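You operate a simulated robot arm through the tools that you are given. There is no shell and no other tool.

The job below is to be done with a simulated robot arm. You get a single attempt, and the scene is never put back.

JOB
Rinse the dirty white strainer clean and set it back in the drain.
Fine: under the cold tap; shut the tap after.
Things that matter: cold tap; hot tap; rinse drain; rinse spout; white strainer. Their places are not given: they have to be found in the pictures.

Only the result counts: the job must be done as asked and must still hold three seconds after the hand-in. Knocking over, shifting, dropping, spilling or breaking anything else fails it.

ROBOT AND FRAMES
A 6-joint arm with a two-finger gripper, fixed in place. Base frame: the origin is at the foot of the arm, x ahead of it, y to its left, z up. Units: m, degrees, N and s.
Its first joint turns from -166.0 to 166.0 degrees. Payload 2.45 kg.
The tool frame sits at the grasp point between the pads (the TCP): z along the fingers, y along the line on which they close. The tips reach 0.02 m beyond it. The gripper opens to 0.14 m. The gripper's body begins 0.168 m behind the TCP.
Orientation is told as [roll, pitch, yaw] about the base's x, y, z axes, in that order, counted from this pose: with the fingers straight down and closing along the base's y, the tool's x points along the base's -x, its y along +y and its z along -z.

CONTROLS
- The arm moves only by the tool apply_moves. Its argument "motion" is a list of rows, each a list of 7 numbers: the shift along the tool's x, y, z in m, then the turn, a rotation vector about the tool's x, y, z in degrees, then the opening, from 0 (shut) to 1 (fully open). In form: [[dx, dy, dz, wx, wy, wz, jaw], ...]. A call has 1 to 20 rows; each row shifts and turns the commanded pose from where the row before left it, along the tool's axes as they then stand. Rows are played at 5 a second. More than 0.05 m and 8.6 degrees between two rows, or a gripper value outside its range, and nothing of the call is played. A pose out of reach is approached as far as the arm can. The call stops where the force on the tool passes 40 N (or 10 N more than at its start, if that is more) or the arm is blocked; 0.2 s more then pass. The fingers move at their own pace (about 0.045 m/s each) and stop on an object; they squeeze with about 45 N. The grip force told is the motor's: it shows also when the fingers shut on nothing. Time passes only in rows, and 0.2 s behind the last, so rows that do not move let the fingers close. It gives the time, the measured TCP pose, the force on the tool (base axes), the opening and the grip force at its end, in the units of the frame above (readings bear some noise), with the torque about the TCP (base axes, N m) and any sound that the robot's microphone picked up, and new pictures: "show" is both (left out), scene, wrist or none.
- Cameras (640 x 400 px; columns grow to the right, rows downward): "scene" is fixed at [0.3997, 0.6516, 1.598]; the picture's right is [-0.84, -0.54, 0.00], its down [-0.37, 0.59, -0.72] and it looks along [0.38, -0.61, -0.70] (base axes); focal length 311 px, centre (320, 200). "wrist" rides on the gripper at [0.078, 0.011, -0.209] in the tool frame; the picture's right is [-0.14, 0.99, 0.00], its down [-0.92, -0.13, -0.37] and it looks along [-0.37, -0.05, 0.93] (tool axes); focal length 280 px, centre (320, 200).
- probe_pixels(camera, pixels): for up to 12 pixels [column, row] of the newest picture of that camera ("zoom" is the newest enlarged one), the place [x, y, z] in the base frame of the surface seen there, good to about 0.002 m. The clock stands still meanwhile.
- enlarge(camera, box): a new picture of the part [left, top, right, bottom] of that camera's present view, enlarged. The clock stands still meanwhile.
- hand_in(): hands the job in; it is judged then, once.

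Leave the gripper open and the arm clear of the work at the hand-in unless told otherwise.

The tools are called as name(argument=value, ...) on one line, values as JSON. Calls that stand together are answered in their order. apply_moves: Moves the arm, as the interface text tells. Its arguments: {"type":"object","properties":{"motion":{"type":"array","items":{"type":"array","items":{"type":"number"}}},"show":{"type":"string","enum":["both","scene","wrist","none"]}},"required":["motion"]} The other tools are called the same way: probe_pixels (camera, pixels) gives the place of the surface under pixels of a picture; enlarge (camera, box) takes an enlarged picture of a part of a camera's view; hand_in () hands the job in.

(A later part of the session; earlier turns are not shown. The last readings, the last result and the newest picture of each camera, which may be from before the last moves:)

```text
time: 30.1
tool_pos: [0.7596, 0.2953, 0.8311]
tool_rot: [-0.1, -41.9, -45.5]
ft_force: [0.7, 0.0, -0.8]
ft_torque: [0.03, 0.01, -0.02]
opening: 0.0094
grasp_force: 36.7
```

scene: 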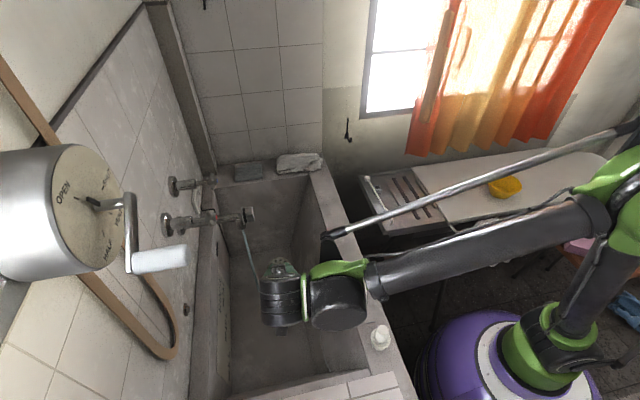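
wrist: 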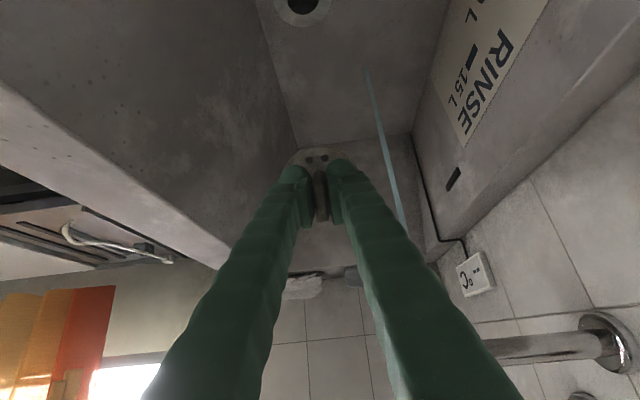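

The wrist view shows the stream at (375,110)-(400,210) to the right of the fingers. I move the strainer under the stream at about z=0.79.

apply_moves(motion=[[-0.0081, 0.0221, 0.0208, 0, 0, 0, 0], [-0.0081, 0.0221, 0.0208, 0, 0, 0, 0], [-0.0081, 0.0221, 0.0208, 0, 0, 0, 0], [-0.0081, 0.0221, 0.0208, 0, 0, 0, 0], [0, 0, 0, 0, 0, 0, 0], [0, 0, 0, 0, 0, 0, 0]], show="both")

enlarge(camera="scene", box=[190, 190, 310, 310])

enlarge(camera="wrist", box=[240, 60, 400, 240])

```text
time: 31.5
tool_pos: [0.8779, 0.2994, 0.7921]
tool_rot: [-0.2, -41.8, -45.5]
ft_force: [-0.2, 0.1, -0.4]
ft_torque: [-0.02, 0.06, -0.02]
opening: 0.0092
grasp_force: 37.0
```

scene: 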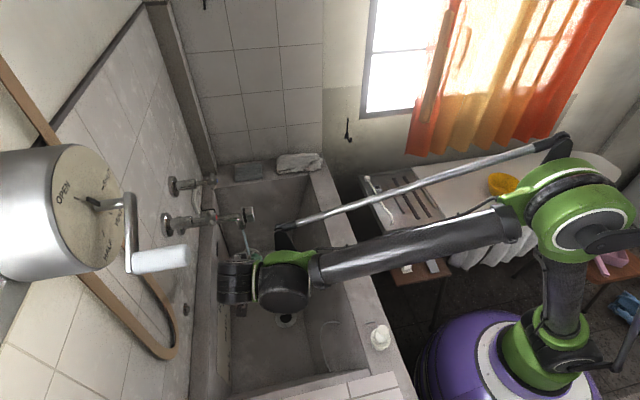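
wrist: 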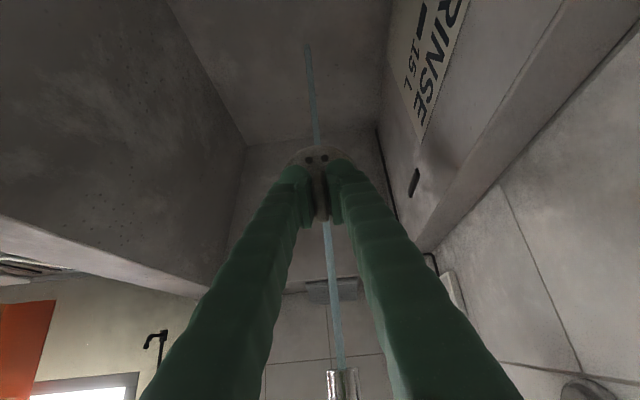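

```text
3.33 times, centred on (250, 250) of scene
```

zoom: 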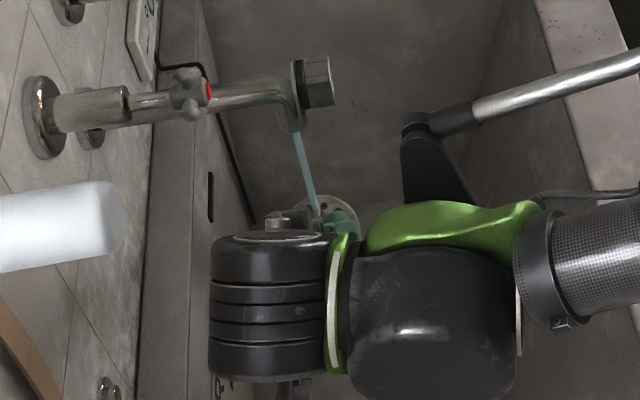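

```text
2.22 times, centred on (320, 150) of wrist
```

zoom: 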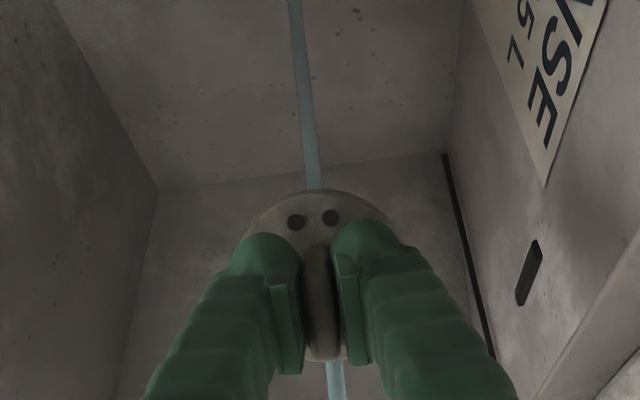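

The stream now lands on the strainer (wrist (325,215) at the disc edge). I hold it there for a few seconds and watch its colour.

apply_moves(motion=[[0, 0, 0, 0, 0, 0, 0], [0, 0, 0, 0, 0, 0, 0], [0, 0, 0, 0, 0, 0, 0], [0, 0, 0, 0, 0, 0, 0], [0, 0, 0, 0, 0, 0, 0], [0, 0, 0, 0, 0, 0, 0], [0, 0, 0, 0, 0, 0, 0], [0, 0, 0, 0, 0, 0, 0], [0, 0, 0, 0, 0, 0, 0], [0, 0, 0, 0, 0, 0, 0], [0, 0, 0, 0, 0, 0, 0], [0, 0, 0, 0, 0, 0, 0], [0, 0, 0, 0, 0, 0, 0], [0, 0, 0, 0, 0, 0, 0], [0, 0, 0, 0, 0, 0, 0]], show="both")

enlarge(camera="scene", box=[230, 220, 290, 260])

enlarge(camera="wrist", box=[240, 60, 400, 240])

```text
time: 34.7
tool_pos: [0.8784, 0.2996, 0.7922]
tool_rot: [-0.1, -41.8, -45.6]
ft_force: [-1.0, -0.4, -1.3]
ft_torque: [0.03, -0.02, 0.02]
opening: 0.0094
grasp_force: 36.4
```

scene: 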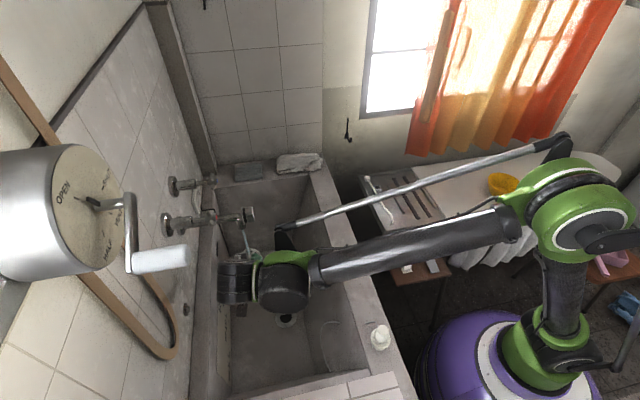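
wrist: 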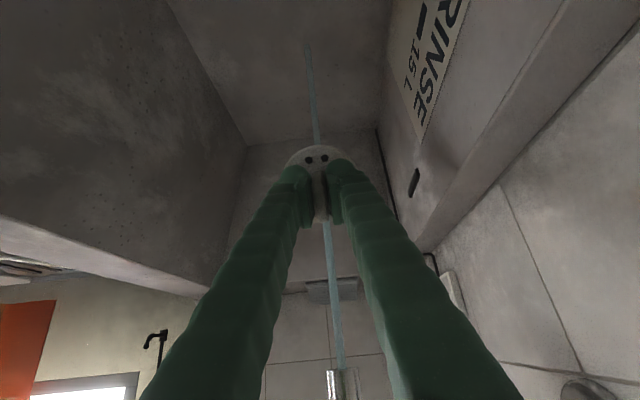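

```text
10.00 times, centred on (260, 240) of scene
```

zoom: 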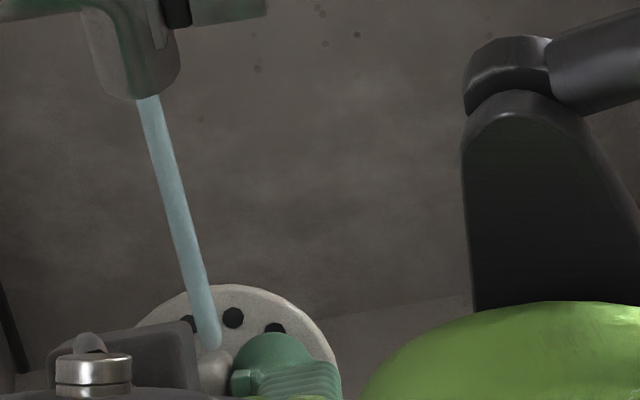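

```text
2.22 times, centred on (320, 150) of wrist
```

zoom: 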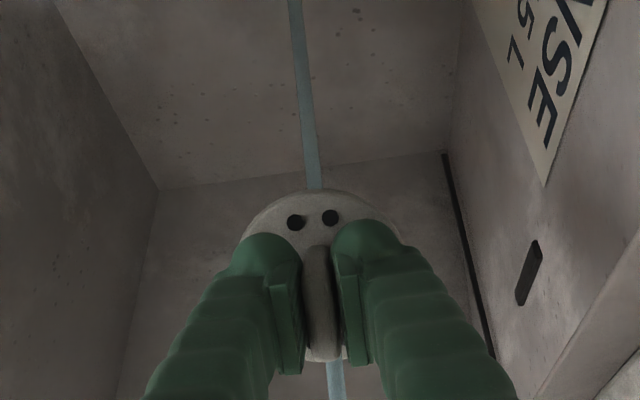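

The disc is already whiter. I keep rinsing, sweeping slowly so the stream crosses other parts of the disc and the fin.

apply_moves(motion=[[0, 0.006, 0, 0, 0, 0, 0], [0, 0.006, 0, 0, 0, 0, 0], [0, 0.006, 0, 0, 0, 0, 0], [0, 0, 0, 0, 0, 0, 0], [0, 0, 0, 0, 0, 0, 0], [0, -0.009, 0, 0, 0, 0, 0], [0, -0.009, 0, 0, 0, 0, 0], [0, 0, 0, 0, 0, 0, 0], [0, -0.009, 0, 0, 0, 0, 0], [0, -0.009, 0, 0, 0, 0, 0], [0, 0, 0, 0, 0, 0, 0], [0, 0, 0, 0, 0, 0, 0], [0, 0.009, 0, 0, 0, 0, 0], [0, 0.009, 0, 0, 0, 0, 0], [-0.008, 0, 0, 0, 0, 0, 0], [0, 0, 0, 0, 0, 0, 0], [0, 0, 0, 0, 0, 0, 0], [0, 0, 0, 0, 0, 0, 0], [0.008, 0, 0, 0, 0, 0, 0], [0, 0, 0, 0, 0, 0, 0]], show="both")

enlarge(camera="scene", box=[230, 220, 290, 260])

enlarge(camera="wrist", box=[240, 60, 400, 240])

```text
time: 38.9
tool_pos: [0.8801, 0.3003, 0.7923]
tool_rot: [-0.2, -41.8, -45.5]
ft_force: [-0.3, 0.0, -0.3]
ft_torque: [0.01, 0.0, -0.02]
opening: 0.0093
grasp_force: 36.6
```

scene: 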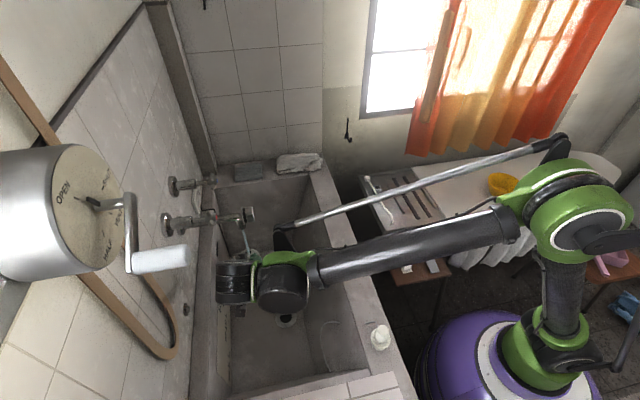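
wrist: 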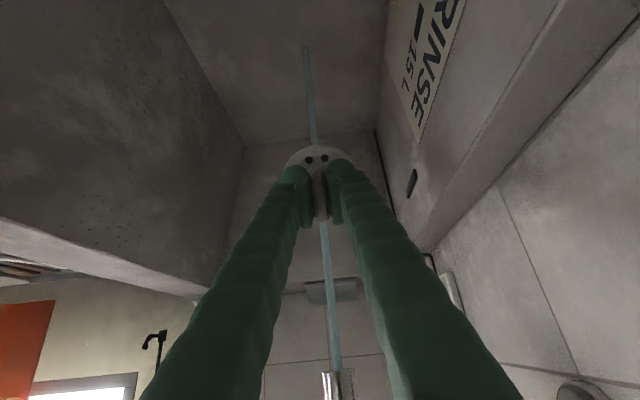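

```text
10.00 times, centred on (260, 240) of scene
```

zoom: 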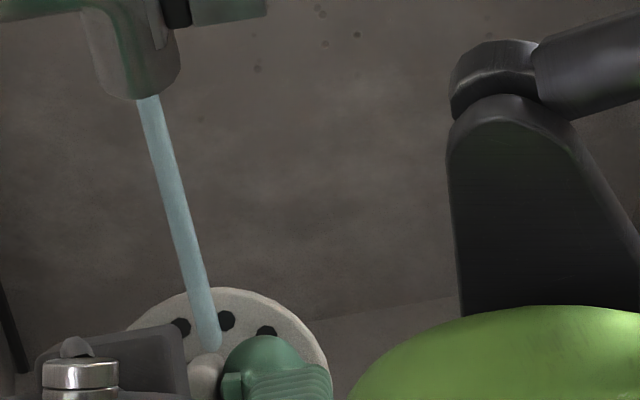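

```text
2.22 times, centred on (320, 150) of wrist
```

zoom: 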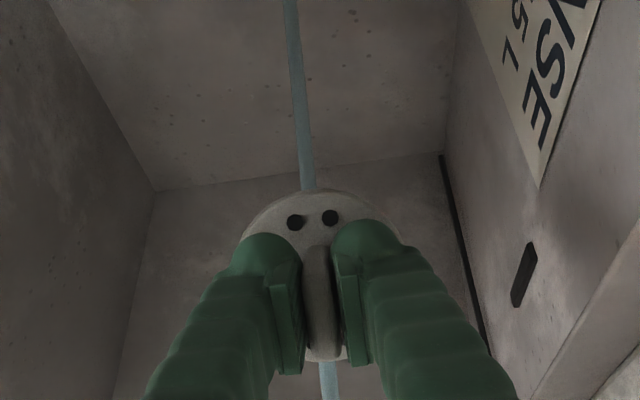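

Whiter still, and the earlier brown patches are no longer visible in the parts I can see. I rinse for another 4 s to be sure.

apply_moves(motion=[[0, 0, 0, 0, 0, 0, 0], [0, 0, 0, 0, 0, 0, 0], [0, 0, 0, 0, 0, 0, 0], [0, 0, 0, 0, 0, 0, 0], [0, 0, 0, 0, 0, 0, 0], [0, 0, 0, 0, 0, 0, 0], [0, 0, 0, 0, 0, 0, 0], [0, 0, 0, 0, 0, 0, 0], [0, 0, 0, 0, 0, 0, 0], [0, 0, 0, 0, 0, 0, 0], [0, 0, 0, 0, 0, 0, 0], [0, 0, 0, 0, 0, 0, 0], [0, 0, 0, 0, 0, 0, 0], [0, 0, 0, 0, 0, 0, 0], [0, 0, 0, 0, 0, 0, 0], [0, 0, 0, 0, 0, 0, 0], [0, 0, 0, 0, 0, 0, 0], [0, 0, 0, 0, 0, 0, 0], [0, 0, 0, 0, 0, 0, 0], [0, 0, 0, 0, 0, 0, 0]], show="both")

enlarge(camera="scene", box=[230, 220, 290, 260])

enlarge(camera="wrist", box=[280, 130, 360, 230])

```text
time: 43.1
tool_pos: [0.8797, 0.3011, 0.792]
tool_rot: [-0.1, -41.8, -45.5]
ft_force: [-0.4, -0.2, -0.1]
ft_torque: [0.01, 0.0, 0.02]
opening: 0.0093
grasp_force: 37.0
```

scene: 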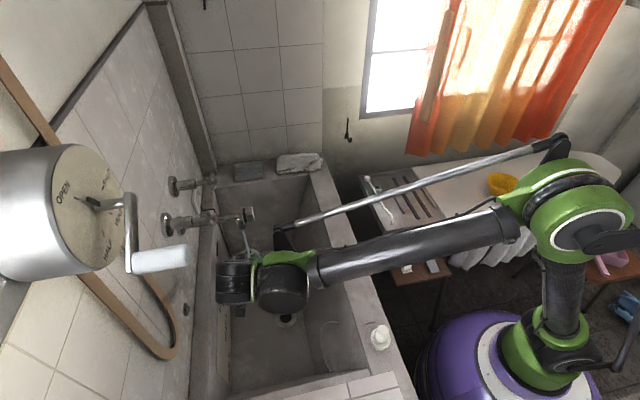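
wrist: 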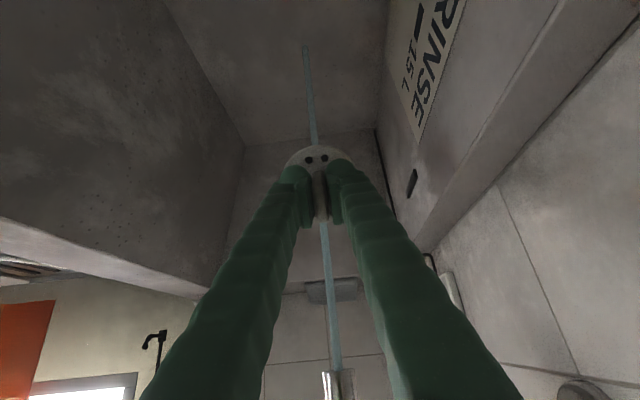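

```text
10.00 times, centred on (260, 240) of scene
```

zoom: 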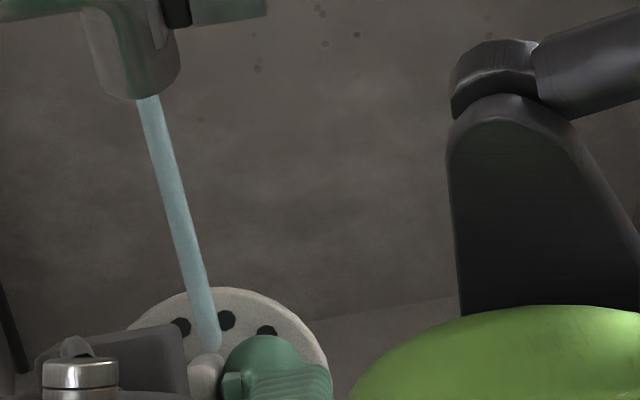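

```text
4.00 times, centred on (320, 180) of wrist
```

zoom: 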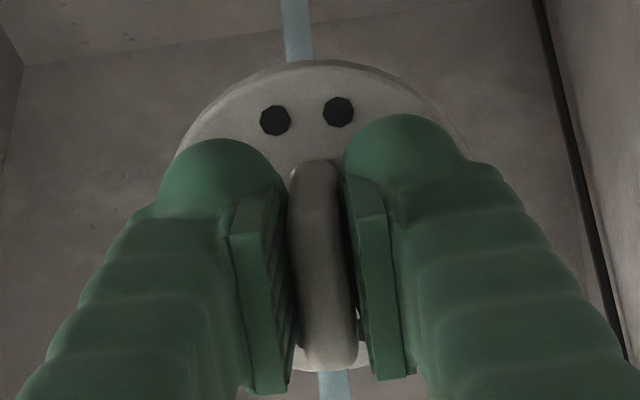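

The disc and fin are now uniformly off-white with no dirt patches. I retrace my path out of the stream and un-tilt over the drain.

apply_moves(motion=[[0.0081, -0.0221, -0.0208, 0, 0, 0, 0], [0.0081, -0.0221, -0.0208, 0, 0, 0, 0], [0.0081, -0.0221, -0.0208, 0, 0, 0, 0], [0.0081, -0.0221, -0.0208, 0, 0, 0, 0], [0, 0, 0, 0, 7, 0, 0], [0, 0, 0, 0, 7, 0, 0], [0, 0, 0, 0, 7, 0, 0], [0, 0, 0, 0, 7, 0, 0], [0, 0, 0, 0, 7, 0, 0], [0, 0, 0, 0, 7, 0, 0], [0, 0, 0.03, 0, 0, 0, 0], [0, 0, 0, 0, 0, 0, 0]], show="both")

enlarge(camera="scene", box=[240, 230, 340, 330])

enlarge(camera="wrist", box=[260, 100, 380, 240])

```text
time: 45.7
tool_pos: [0.7588, 0.2976, 0.8]
tool_rot: [0.0, 0.2, -45.4]
ft_force: [1.4, 0.2, -0.4]
ft_torque: [-0.03, -0.01, 0.03]
opening: 0.0092
grasp_force: 36.8
```

scene: 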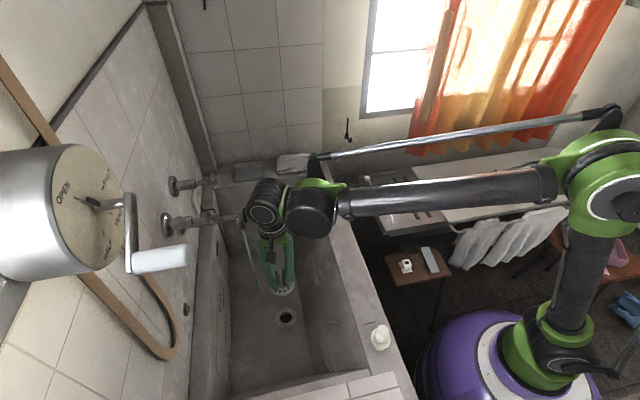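
wrist: 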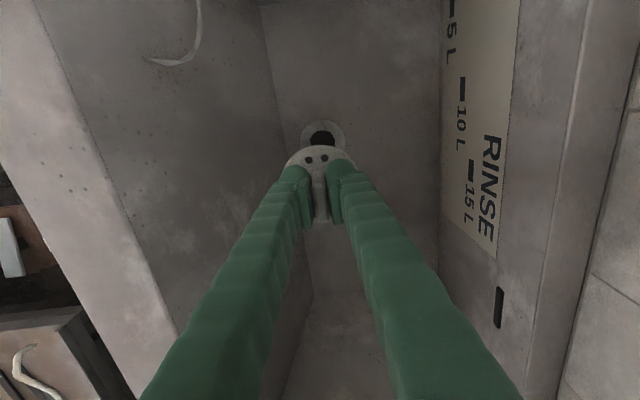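

```text
4.00 times, centred on (290, 280) of scene
```

zoom: 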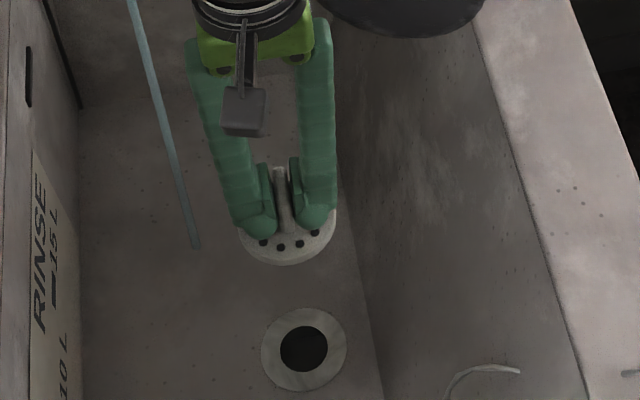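

```text
2.86 times, centred on (320, 170) of wrist
```

zoom: 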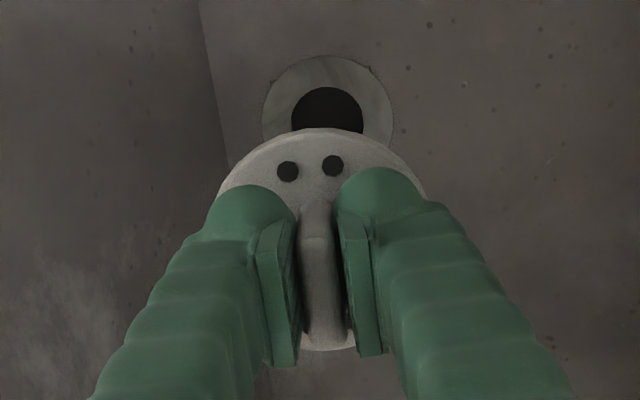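

The strainer looks clean. I lower it 0.21 m back into the drain, slowing at the end and keeping the grip closed so I can check the seating.

apply_moves(motion=[[0, 0, 0.04, 0, 0, 0, 0], [0, 0, 0.04, 0, 0, 0, 0], [0, 0, 0.04, 0, 0, 0, 0], [0, 0, 0.035, 0, 0, 0, 0], [0, 0, 0.02, 0, 0, 0, 0], [0, 0, 0.015, 0, 0, 0, 0], [0, 0, 0.01, 0, 0, 0, 0], [0, 0, 0.005, 0, 0, 0, 0], [0, 0, 0.003, 0, 0, 0, 0], [0, 0, 0, 0, 0, 0, 0]], show="both")

enlarge(camera="scene", box=[247, 270, 327, 350])

```text
time: 47.9
tool_pos: [0.7596, 0.2978, 0.5944]
tool_rot: [0.0, 0.1, -45.5]
ft_force: [-0.3, 0.4, -0.1]
ft_torque: [0.0, 0.01, 0.01]
opening: 0.0093
grasp_force: 36.9
```

scene: 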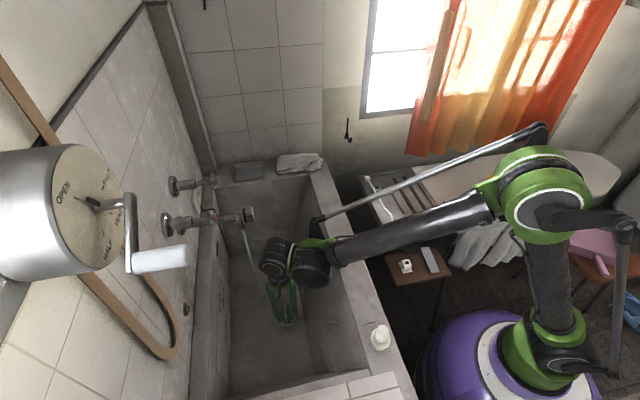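
wrist: 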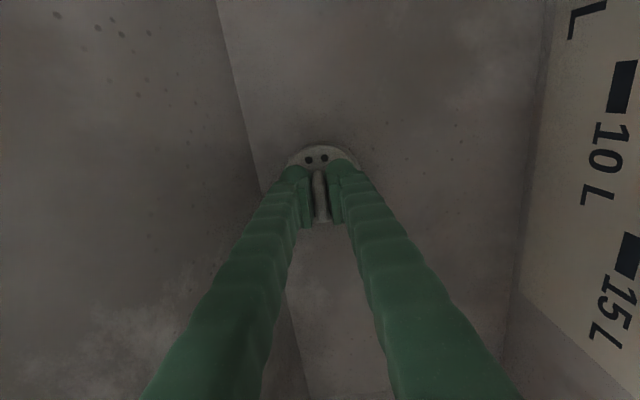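

```text
5.00 times, centred on (287, 310) of scene
```

zoom: 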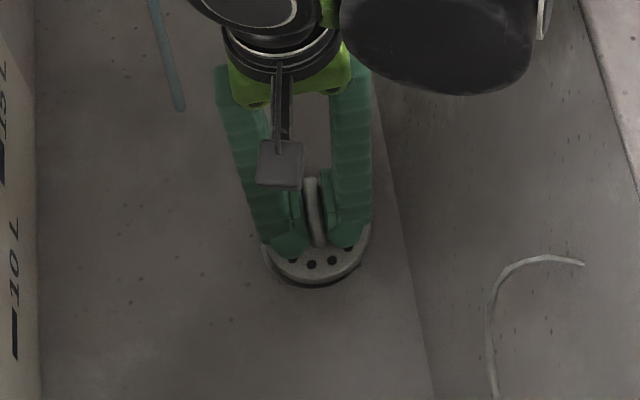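

It is about 2 mm above the original height and there is no contact force yet. I ease down a few millimetres, watching the force.

apply_moves(motion=[[0, 0, 0.002, 0, 0, 0, 0], [0, 0, 0.001, 0, 0, 0, 0], [0, 0, 0, 0, 0, 0, 0]], show="none")

enlarge(camera="scene", box=[267, 295, 307, 335])

```text
time: 48.7
tool_pos: [0.7599, 0.2969, 0.592]
tool_rot: [0.0, 0.2, -45.4]
ft_force: [-1.0, 1.2, 1.7]
ft_torque: [0.01, -0.03, -0.02]
opening: 0.0093
grasp_force: 36.6
```

```text
10.00 times, centred on (287, 315) of scene
```

zoom: 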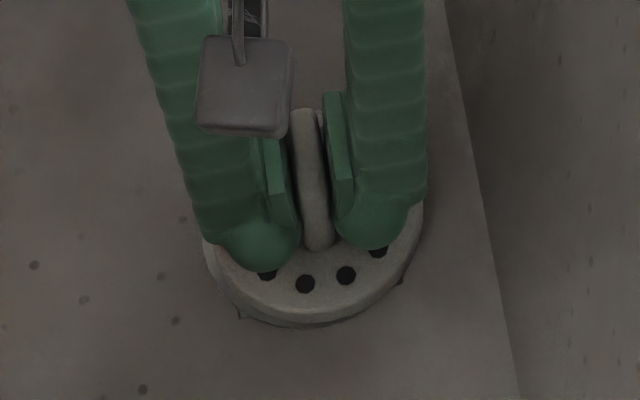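

It is back at its original height, with a slight contact force. I open the fingers and lift straight off.

apply_moves(motion=[[0, 0, 0, 0, 0, 0, 0.1], [0, 0, 0, 0, 0, 0, 0.2], [0, 0, 0, 0, 0, 0, 0.3], [0, 0, 0, 0, 0, 0, 0.3], [0, 0, -0.02, 0, 0, 0, 0.3], [0, 0, -0.04, 0, 0, 0, 0.3], [0, 0, -0.045, 0, 0, 0, 0.3], [0, 0, -0.045, 0, 0, 0, 0.3], [0, 0, -0.045, 0, 0, 0, 0.3], [0, 0, 0, 0, 0, 0, 0.3]], show="both")

enlarge(camera="scene", box=[262, 295, 312, 335])

```text
time: 50.9
tool_pos: [0.7602, 0.2966, 0.7899]
tool_rot: [0.0, 0.2, -45.4]
ft_force: [-0.1, 0.6, 0.4]
ft_torque: [-0.01, -0.03, -0.06]
opening: 0.0421
grasp_force: 0.0
```

scene: 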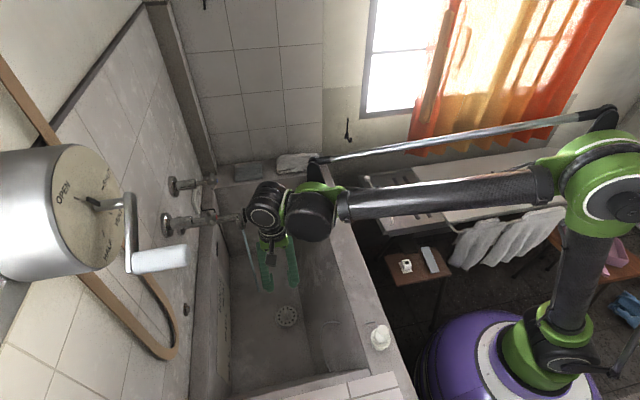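
wrist: 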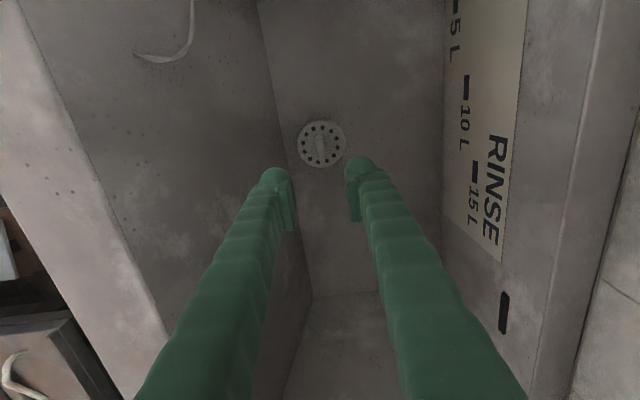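

```text
10.00 times, centred on (287, 315) of scene
```

zoom: 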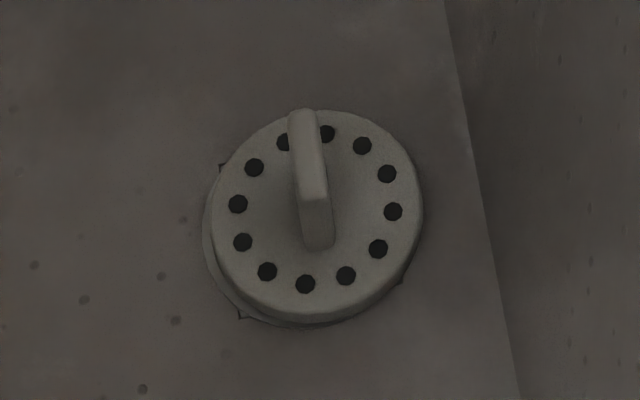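

probe_pixels(camera="zoom", pixels=[[225, 215], [412, 230], [345, 120], [300, 305], [260, 220], [360, 220], [300, 115], [305, 160], [314, 190], [208, 240], [330, 285], [260, 285]])

enlarge(camera="wrist", box=[280, 105, 360, 185])

```text
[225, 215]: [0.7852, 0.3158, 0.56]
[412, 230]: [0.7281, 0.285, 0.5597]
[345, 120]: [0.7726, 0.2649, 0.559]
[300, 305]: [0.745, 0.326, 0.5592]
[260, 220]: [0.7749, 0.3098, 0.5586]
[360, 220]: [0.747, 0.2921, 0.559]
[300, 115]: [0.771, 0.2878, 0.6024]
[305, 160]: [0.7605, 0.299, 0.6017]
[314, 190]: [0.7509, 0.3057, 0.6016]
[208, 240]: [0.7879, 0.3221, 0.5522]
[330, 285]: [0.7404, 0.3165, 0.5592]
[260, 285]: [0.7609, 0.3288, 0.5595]
```

```text
5.00 times, centred on (320, 145) of wrist
```

zoom: 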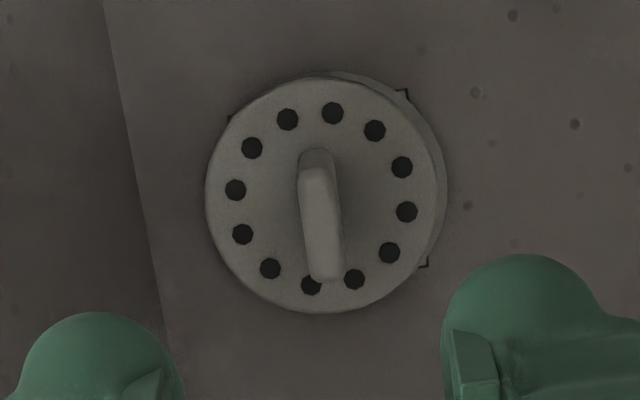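

The strainer sits flat (z=0.559, as before) but about 3 mm off the drain centre along the finger direction. I'll regrip it 3 mm over to recentre it.

apply_moves(motion=[[0, 0.003, 0.045, 0, 0, 0, 0.3], [0, 0, 0.045, 0, 0, 0, 0.3], [0, 0, 0.045, 0, 0, 0, 0.3], [0, 0, 0.04, 0, 0, 0, 0.3], [0, 0, 0.018, 0, 0, 0, 0.3], [0, 0, 0, 0, 0, 0, 0.2], [0, 0, 0, 0, 0, 0, 0.1], [0, 0, 0, 0, 0, 0, 0], [0, 0, 0, 0, 0, 0, 0], [0, 0, 0, 0, 0, 0, 0]], show="none")

enlarge(camera="scene", box=[262, 295, 312, 335])

```text
time: 53.1
tool_pos: [0.7663, 0.2999, 0.5929]
tool_rot: [0.0, 0.2, -45.4]
ft_force: [0.7, -0.4, 0.3]
ft_torque: [-0.03, -0.02, 0.0]
opening: 0.0094
grasp_force: 37.0
```

```text
10.00 times, centred on (287, 315) of scene
```

zoom: 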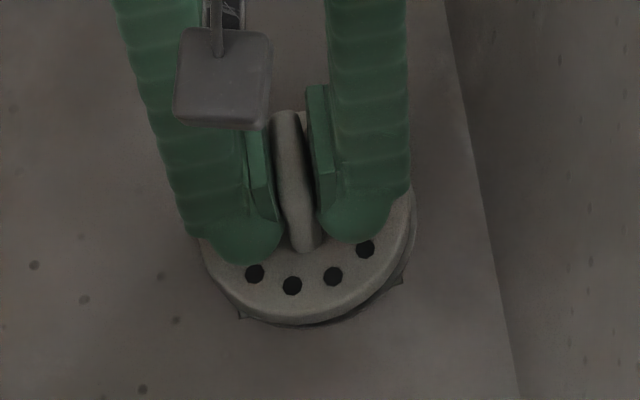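

The disc moved slightly too far (hole at (292,286) versus (298,288) originally, about 2 mm). I slide back 1.8 mm, release and lift.

apply_moves(motion=[[0, -0.0018, 0, 0, 0, 0, 0], [0, 0, 0.001, 0, 0, 0, 0], [0, 0, 0, 0, 0, 0, 0], [0, 0, 0, 0, 0, 0, 0.1], [0, 0, 0, 0, 0, 0, 0.2], [0, 0, 0, 0, 0, 0, 0.3], [0, 0, 0, 0, 0, 0, 0.3], [0, 0, -0.02, 0, 0, 0, 0.3], [0, 0, -0.04, 0, 0, 0, 0.3], [0, 0, -0.045, 0, 0, 0, 0.3], [0, 0, -0.045, 0, 0, 0, 0.3], [0, 0, -0.045, 0, 0, 0, 0.3], [0, 0, 0, 0, 0, 0, 0.3]], show="both")

enlarge(camera="scene", box=[262, 295, 312, 335])

enlarge(camera="wrist", box=[280, 105, 360, 185])

```text
time: 55.9
tool_pos: [0.7634, 0.2979, 0.7883]
tool_rot: [0.1, 0.1, -45.5]
ft_force: [-0.4, 0.9, 0.0]
ft_torque: [-0.03, -0.02, 0.01]
opening: 0.0421
grasp_force: 0.0
```

scene: 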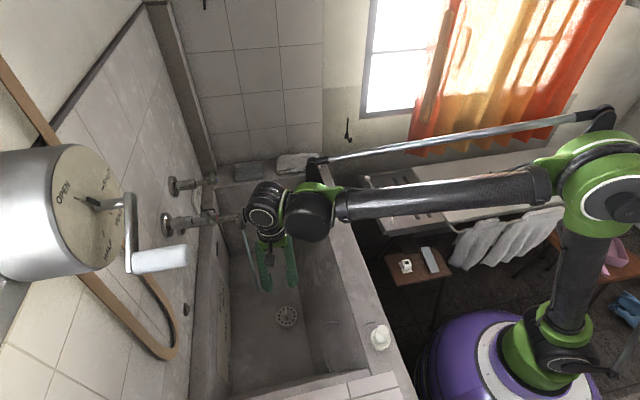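
wrist: 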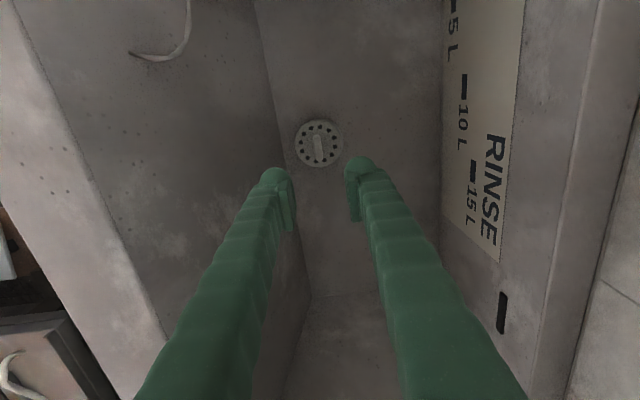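

```text
10.00 times, centred on (287, 315) of scene
```

zoom: 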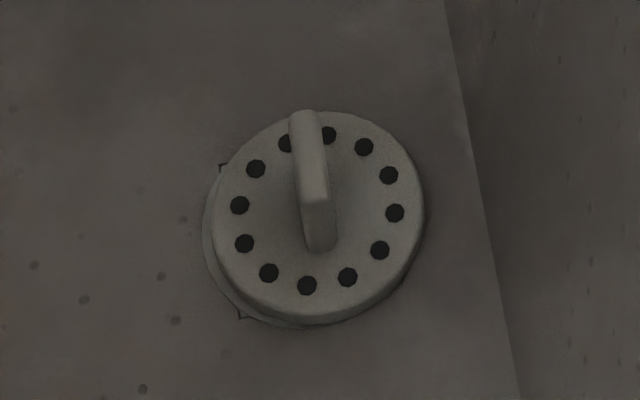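

```text
5.00 times, centred on (320, 145) of wrist
```

zoom: 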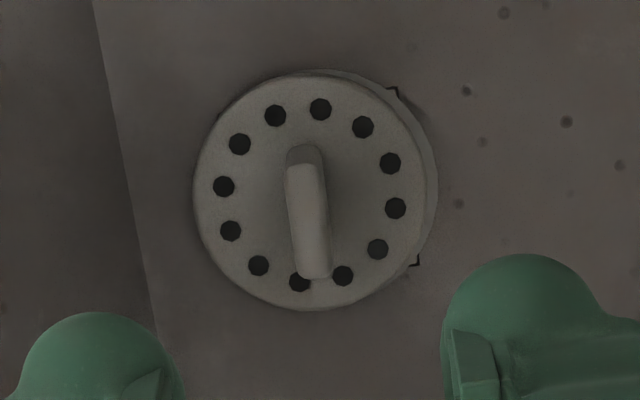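

probe_pixels(camera="zoom", pixels=[[200, 190], [420, 190], [315, 80], [310, 305], [260, 180], [360, 190], [306, 150], [310, 200], [316, 260], [432, 210]])

```text
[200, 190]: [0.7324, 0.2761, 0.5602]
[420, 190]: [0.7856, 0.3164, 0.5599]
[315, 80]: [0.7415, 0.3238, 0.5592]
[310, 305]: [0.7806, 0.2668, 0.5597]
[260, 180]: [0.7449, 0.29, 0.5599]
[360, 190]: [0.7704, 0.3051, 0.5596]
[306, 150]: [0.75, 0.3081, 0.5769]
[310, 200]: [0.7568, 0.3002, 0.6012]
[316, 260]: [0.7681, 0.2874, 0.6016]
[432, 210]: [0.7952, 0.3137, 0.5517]
```

It sits flat (z=0.560 all round), but its centre is (0.760,0.296) against the drain's (0.7623,0.2997), about 4 mm off. I'll do one more careful regrip, looking before I release.

apply_moves(motion=[[0, 0.0015, 0.045, 0, 0, 0, 0.3], [0, 0, 0.045, 0, 0, 0, 0.3], [0, 0, 0.045, 0, 0, 0, 0.3], [0, 0, 0.04, 0, 0, 0, 0.3], [0, 0, 0.018, 0, 0, 0, 0.3], [0, 0, 0, 0, 0, 0, 0.2], [0, 0, 0, 0, 0, 0, 0.1], [0, 0, 0, 0, 0, 0, 0], [0, 0, 0, 0, 0, 0, 0], [0, 0, 0, 0, 0, 0, 0]], show="none")

enlarge(camera="scene", box=[262, 295, 312, 335])

```text
time: 58.1
tool_pos: [0.7625, 0.297, 0.5938]
tool_rot: [0.0, 0.2, -45.5]
ft_force: [-0.3, -0.4, 0.3]
ft_torque: [0.0, -0.02, -0.01]
opening: 0.0097
grasp_force: 36.8
```

```text
10.00 times, centred on (287, 315) of scene
```

zoom: 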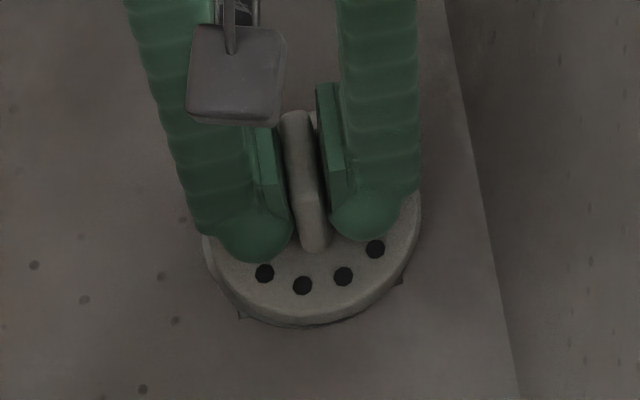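

The hole is at (302,286) and the target is (298,288). I nudge +2 mm along tool y and look again before releasing.

apply_moves(motion=[[0, 0.002, 0, 0, 0, 0, 0], [0, 0, 0, 0, 0, 0, 0], [0, 0, 0, 0, 0, 0, 0]], show="none")

enlarge(camera="scene", box=[262, 295, 312, 335])

```text
time: 58.9
tool_pos: [0.7642, 0.2985, 0.5936]
tool_rot: [0.0, 0.2, -45.5]
ft_force: [-0.4, -0.1, -0.1]
ft_torque: [0.02, 0.02, -0.01]
opening: 0.0095
grasp_force: 36.3
```

```text
10.00 times, centred on (287, 315) of scene
```

zoom: 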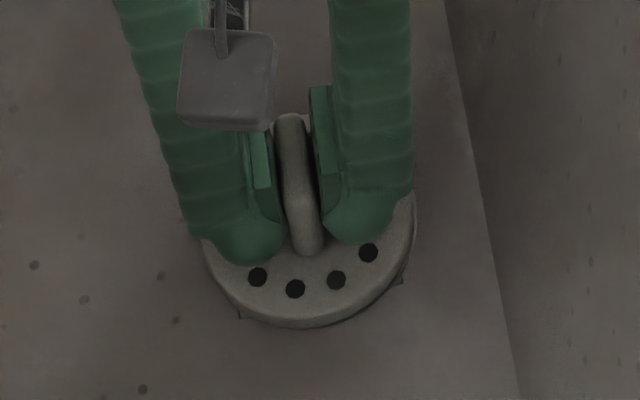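

The hole is at (295,289), within about 1 mm of the original place. I open without any other motion and look.

apply_moves(motion=[[0, 0, 0, 0, 0, 0, 0.05], [0, 0, 0, 0, 0, 0, 0.1], [0, 0, 0, 0, 0, 0, 0.2], [0, 0, 0, 0, 0, 0, 0.3], [0, 0, 0, 0, 0, 0, 0.3]], show="none")

enlarge(camera="scene", box=[262, 295, 312, 335])

```text
time: 60.1
tool_pos: [0.7638, 0.2996, 0.5932]
tool_rot: [0.0, 0.2, -45.6]
ft_force: [0.4, 1.4, -0.5]
ft_torque: [0.02, -0.01, -0.02]
opening: 0.0419
grasp_force: 0.1
```

```text
10.00 times, centred on (287, 315) of scene
```

zoom: 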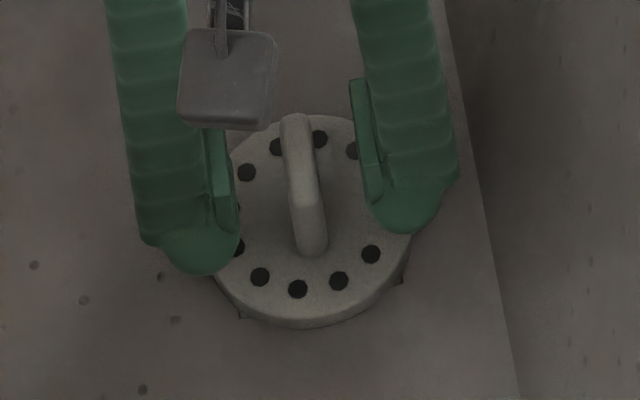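

Now it sits exactly where it was at the start: hole (298,289), fin and disc unchanged. I lift clear to z about 1.17.

apply_moves(motion=[[0, 0, -0.02, 0, 0, 0, 0.3], [0, 0, -0.04, 0, 0, 0, 0.3], [0, 0, -0.047, 0, 0, 0, 0.3], [0, 0, -0.047, 0, 0, 0, 0.3], [0, 0, -0.047, 0, 0, 0, 0.3], [0, 0, -0.047, 0, 0, 0, 0.3], [0, 0, -0.047, 0, 0, 0, 0.3], [0, 0, -0.047, 0, 0, 0, 0.3], [0, 0, -0.047, 0, 0, 0, 0.3], [0, 0, -0.047, 0, 0, 0, 0.3], [0, 0, -0.047, 0, 0, 0, 0.3], [0, 0, -0.047, 0, 0, 0, 0.3], [0, 0, -0.047, 0, 0, 0, 0.3], [0, 0, 0, 0, 0, 0, 0.3]], show="both")

enlarge(camera="scene", box=[262, 295, 312, 335])

```text
time: 63.1
tool_pos: [0.7627, 0.2993, 1.1718]
tool_rot: [0.0, 0.2, -45.5]
ft_force: [0.1, 1.0, -0.2]
ft_torque: [0.02, 0.0, 0.0]
opening: 0.042
grasp_force: 0.1
```

scene: 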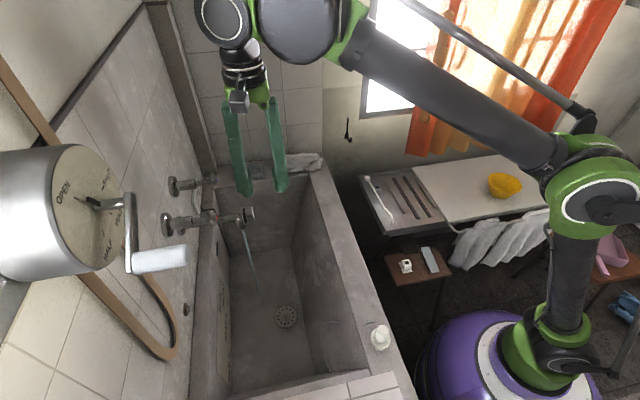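
wrist: 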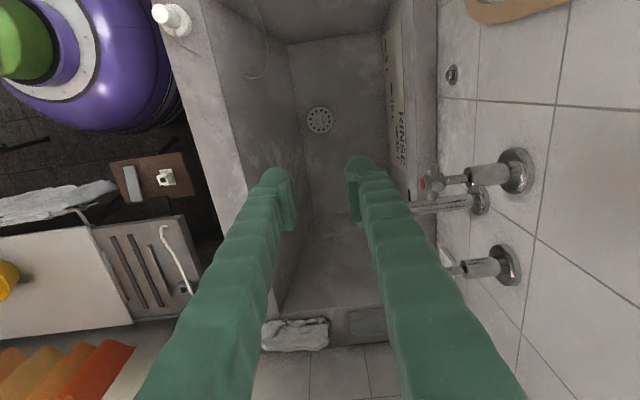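

```text
10.00 times, centred on (287, 315) of scene
```

zoom: 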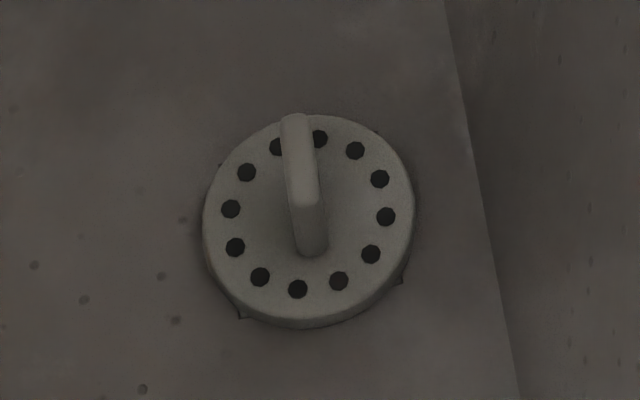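

The strainer is clean and centred in the drain. Next I go back to the cold tap, retracing my earlier path: yaw back to 53°, then move across.

apply_moves(motion=[[0, 0, 0, 0, 0, -8.217, 0.6], [0, 0, 0, 0, 0, -8.217, 0.6], [0, 0, 0, 0, 0, -8.217, 0.6], [0, 0, 0, 0, 0, -8.217, 0.6], [0, 0, 0, 0, 0, -8.217, 0.6], [0, 0, 0, 0, 0, -8.217, 0.6], [0, 0, 0, 0, 0, -8.217, 0.6], [0, 0, 0, 0, 0, -8.217, 0.6], [0, 0, 0, 0, 0, -8.217, 0.6], [0, 0, 0, 0, 0, -8.217, 0.6], [0, 0, 0, 0, 0, -8.217, 0.6], [0, 0, 0, 0, 0, -8.217, 0.6], [0.0222, -0.0418, 0, 0, 0, 0, 0.6], [0.0222, -0.0418, 0, 0, 0, 0, 0.6], [0.0222, -0.0418, 0, 0, 0, 0, 0.6], [0.0222, -0.0418, 0, 0, 0, 0, 0.6], [0.0222, -0.0418, 0, 0, 0, 0, 0.6], [0, 0, 0, 0, 0, 0, 0.6]], show="none")

apply_moves(motion=[[0, 0, 0, 0, -8.2, 0, 0.6], [0, 0, 0, 0, -8.2, 0, 0.6], [0, 0, 0, 0, -8.2, 0, 0.6], [0, 0, 0, 0, -8.2, 0, 0.6], [0, 0, 0, 0, -8.2, 0, 0.6], [0, 0, 0, 0, -8.2, 0, 0.6], [0, 0, 0, 0, -8.2, 0, 0.6], [0, 0, 0, 0, -8.2, 0, 0.6], [0, 0, 0, 0, -8.2, 0, 0.6], [0, 0, 0, 0, -8.2, 0, 0.6], [0, 0, 0, 0, -8.0, 0, 0.6], [0.044, 0, 0.02, 0, 0, 0, 0.6], [0.044, 0, 0.02, 0, 0, 0, 0.6], [0.044, 0, 0.015, 0, 0, 0, 0.6], [0, 0, 0, 0, 0, 7.5, 0.6], [0, 0, 0, 0, 0, 7.5, 0.6], [0, 0, 0, 0, 0, 0, 0.6]], show="both")

```text
time: 66.9
tool_pos: [0.8631, 0.0859, 1.166]
tool_rot: [0.2, 0.0, 53.1]
ft_force: [-0.2, -0.6, 0.4]
ft_torque: [-0.02, -0.03, 0.0]
opening: 0.0838
grasp_force: 0.1
```

```text
time: 70.5
tool_pos: [0.8983, 0.13, 1.0389]
tool_rot: [90.0, -74.8, -36.8]
ft_force: [0.1, 0.6, -1.4]
ft_torque: [-0.01, -0.01, -0.04]
opening: 0.084
grasp_force: 0.0
```

scene: 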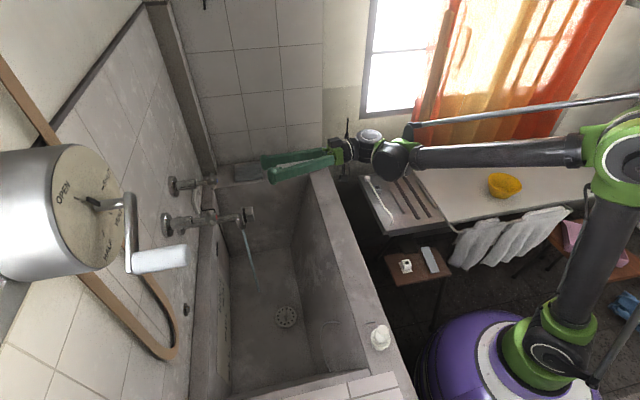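
wrist: 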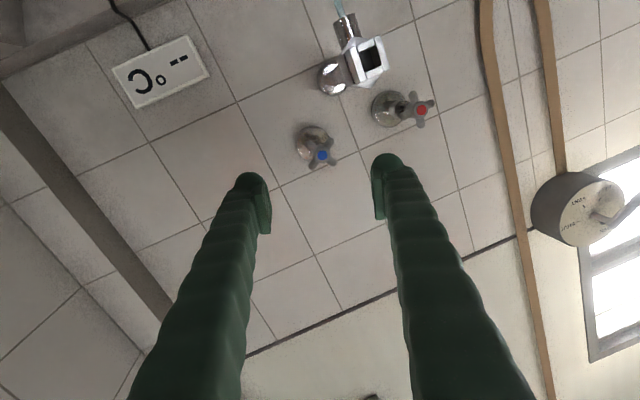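

The handle is still turned about 30° and the stream runs. The tool is about 3.5 mm off axis (u=0.6406 against 0.637). I correct that and advance 0.12 m, then check.

apply_moves(motion=[[0, 0.0035, 0, 0, 0, 0, 0.55], [0, 0, 0.04, 0, 0, 0, 0.55], [0, 0, 0.04, 0, 0, 0, 0.5], [0, 0, 0.035, 0, 0, 0, 0.5], [0, 0, 0, 0, 0, 0, 0.5]], show="wrist")

```text
time: 71.7
tool_pos: [0.9648, 0.2263, 1.039]
tool_rot: [89.9, -74.8, -36.8]
ft_force: [-0.6, 0.7, 0.4]
ft_torque: [-0.04, -0.01, 0.0]
opening: 0.0701
grasp_force: 0.0
```

wrist: 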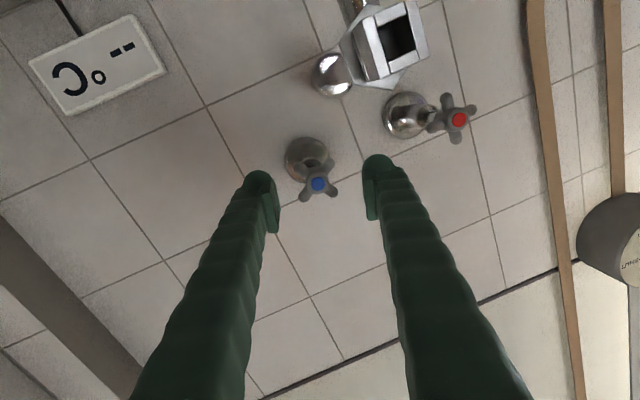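

The hub is at (318,184), roughly centred between the fingers (mid 321). I shift -0.002 m in y, advance 0.043 m and close on the handle.

apply_moves(motion=[[0, -0.002, 0, 0, 0, 0, 0.5], [0, 0, 0.022, 0, 0, 0, 0.5], [0, 0, 0.021, 0, 0, 0, 0.5], [0, 0, 0, 0, 0, 0, 0.5], [0, 0, 0, 0, 0, 0, 0.1], [0, 0, 0, 0, 0, 0, 0.1], [0, 0, 0, 0, 0, 0, 0.1], [0, 0, 0, 0, 0, 0, 0.1]], show="wrist")

```text
time: 73.5
tool_pos: [0.992, 0.2565, 1.039]
tool_rot: [89.9, -74.8, -36.8]
ft_force: [11.2, -4.6, -2.5]
ft_torque: [-0.18, 0.21, -0.61]
opening: 0.0517
grasp_force: 45.1
```

wrist: 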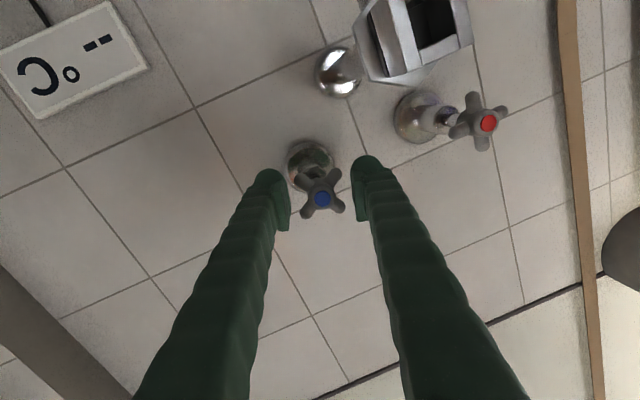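

The handle is gripped (0.0517 m, 45 N) with a 12 N side load. I ease 1 mm to relieve it, then turn clockwise 30° to shut.

apply_moves(motion=[[0, -0.0012, 0, 0, 0, 0, 0.1], [0, 0, 0, 0, 0, 6, 0.1], [0, 0, 0, 0, 0, 6, 0.1], [0, 0, 0, 0, 0, 6, 0.1], [0, 0, 0, 0, 0, 6, 0.1], [0, 0, 0, 0, 0, 6, 0.1], [0, 0, 0, 0, 0, 0, 0.1], [0, 0, 0, 0, 0, 0, 0.1]], show="both")

enlarge(camera="scene", box=[190, 190, 310, 310])

```text
time: 75.3
tool_pos: [0.9917, 0.2559, 1.0394]
tool_rot: [90.0, -44.8, -36.8]
ft_force: [-18.8, 0.4, 7.4]
ft_torque: [-0.53, 0.12, 0.03]
opening: 0.0514
grasp_force: 45.0
```

scene: 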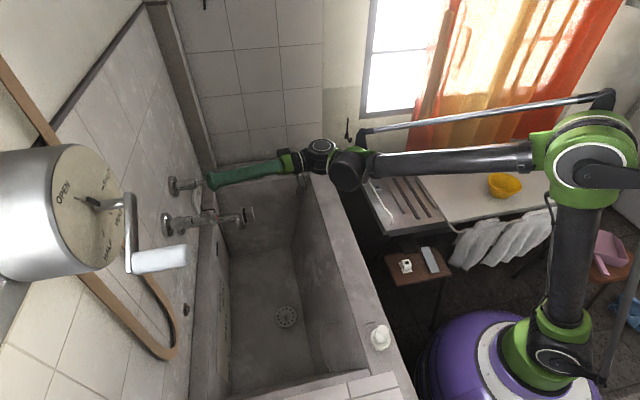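
wrist: 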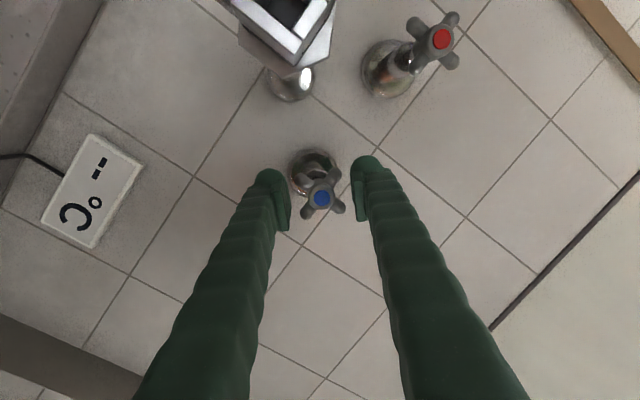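

```text
3.33 times, centred on (250, 250) of scene
```

zoom: 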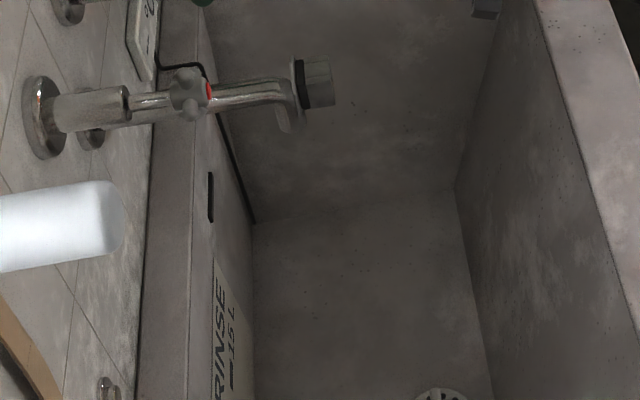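

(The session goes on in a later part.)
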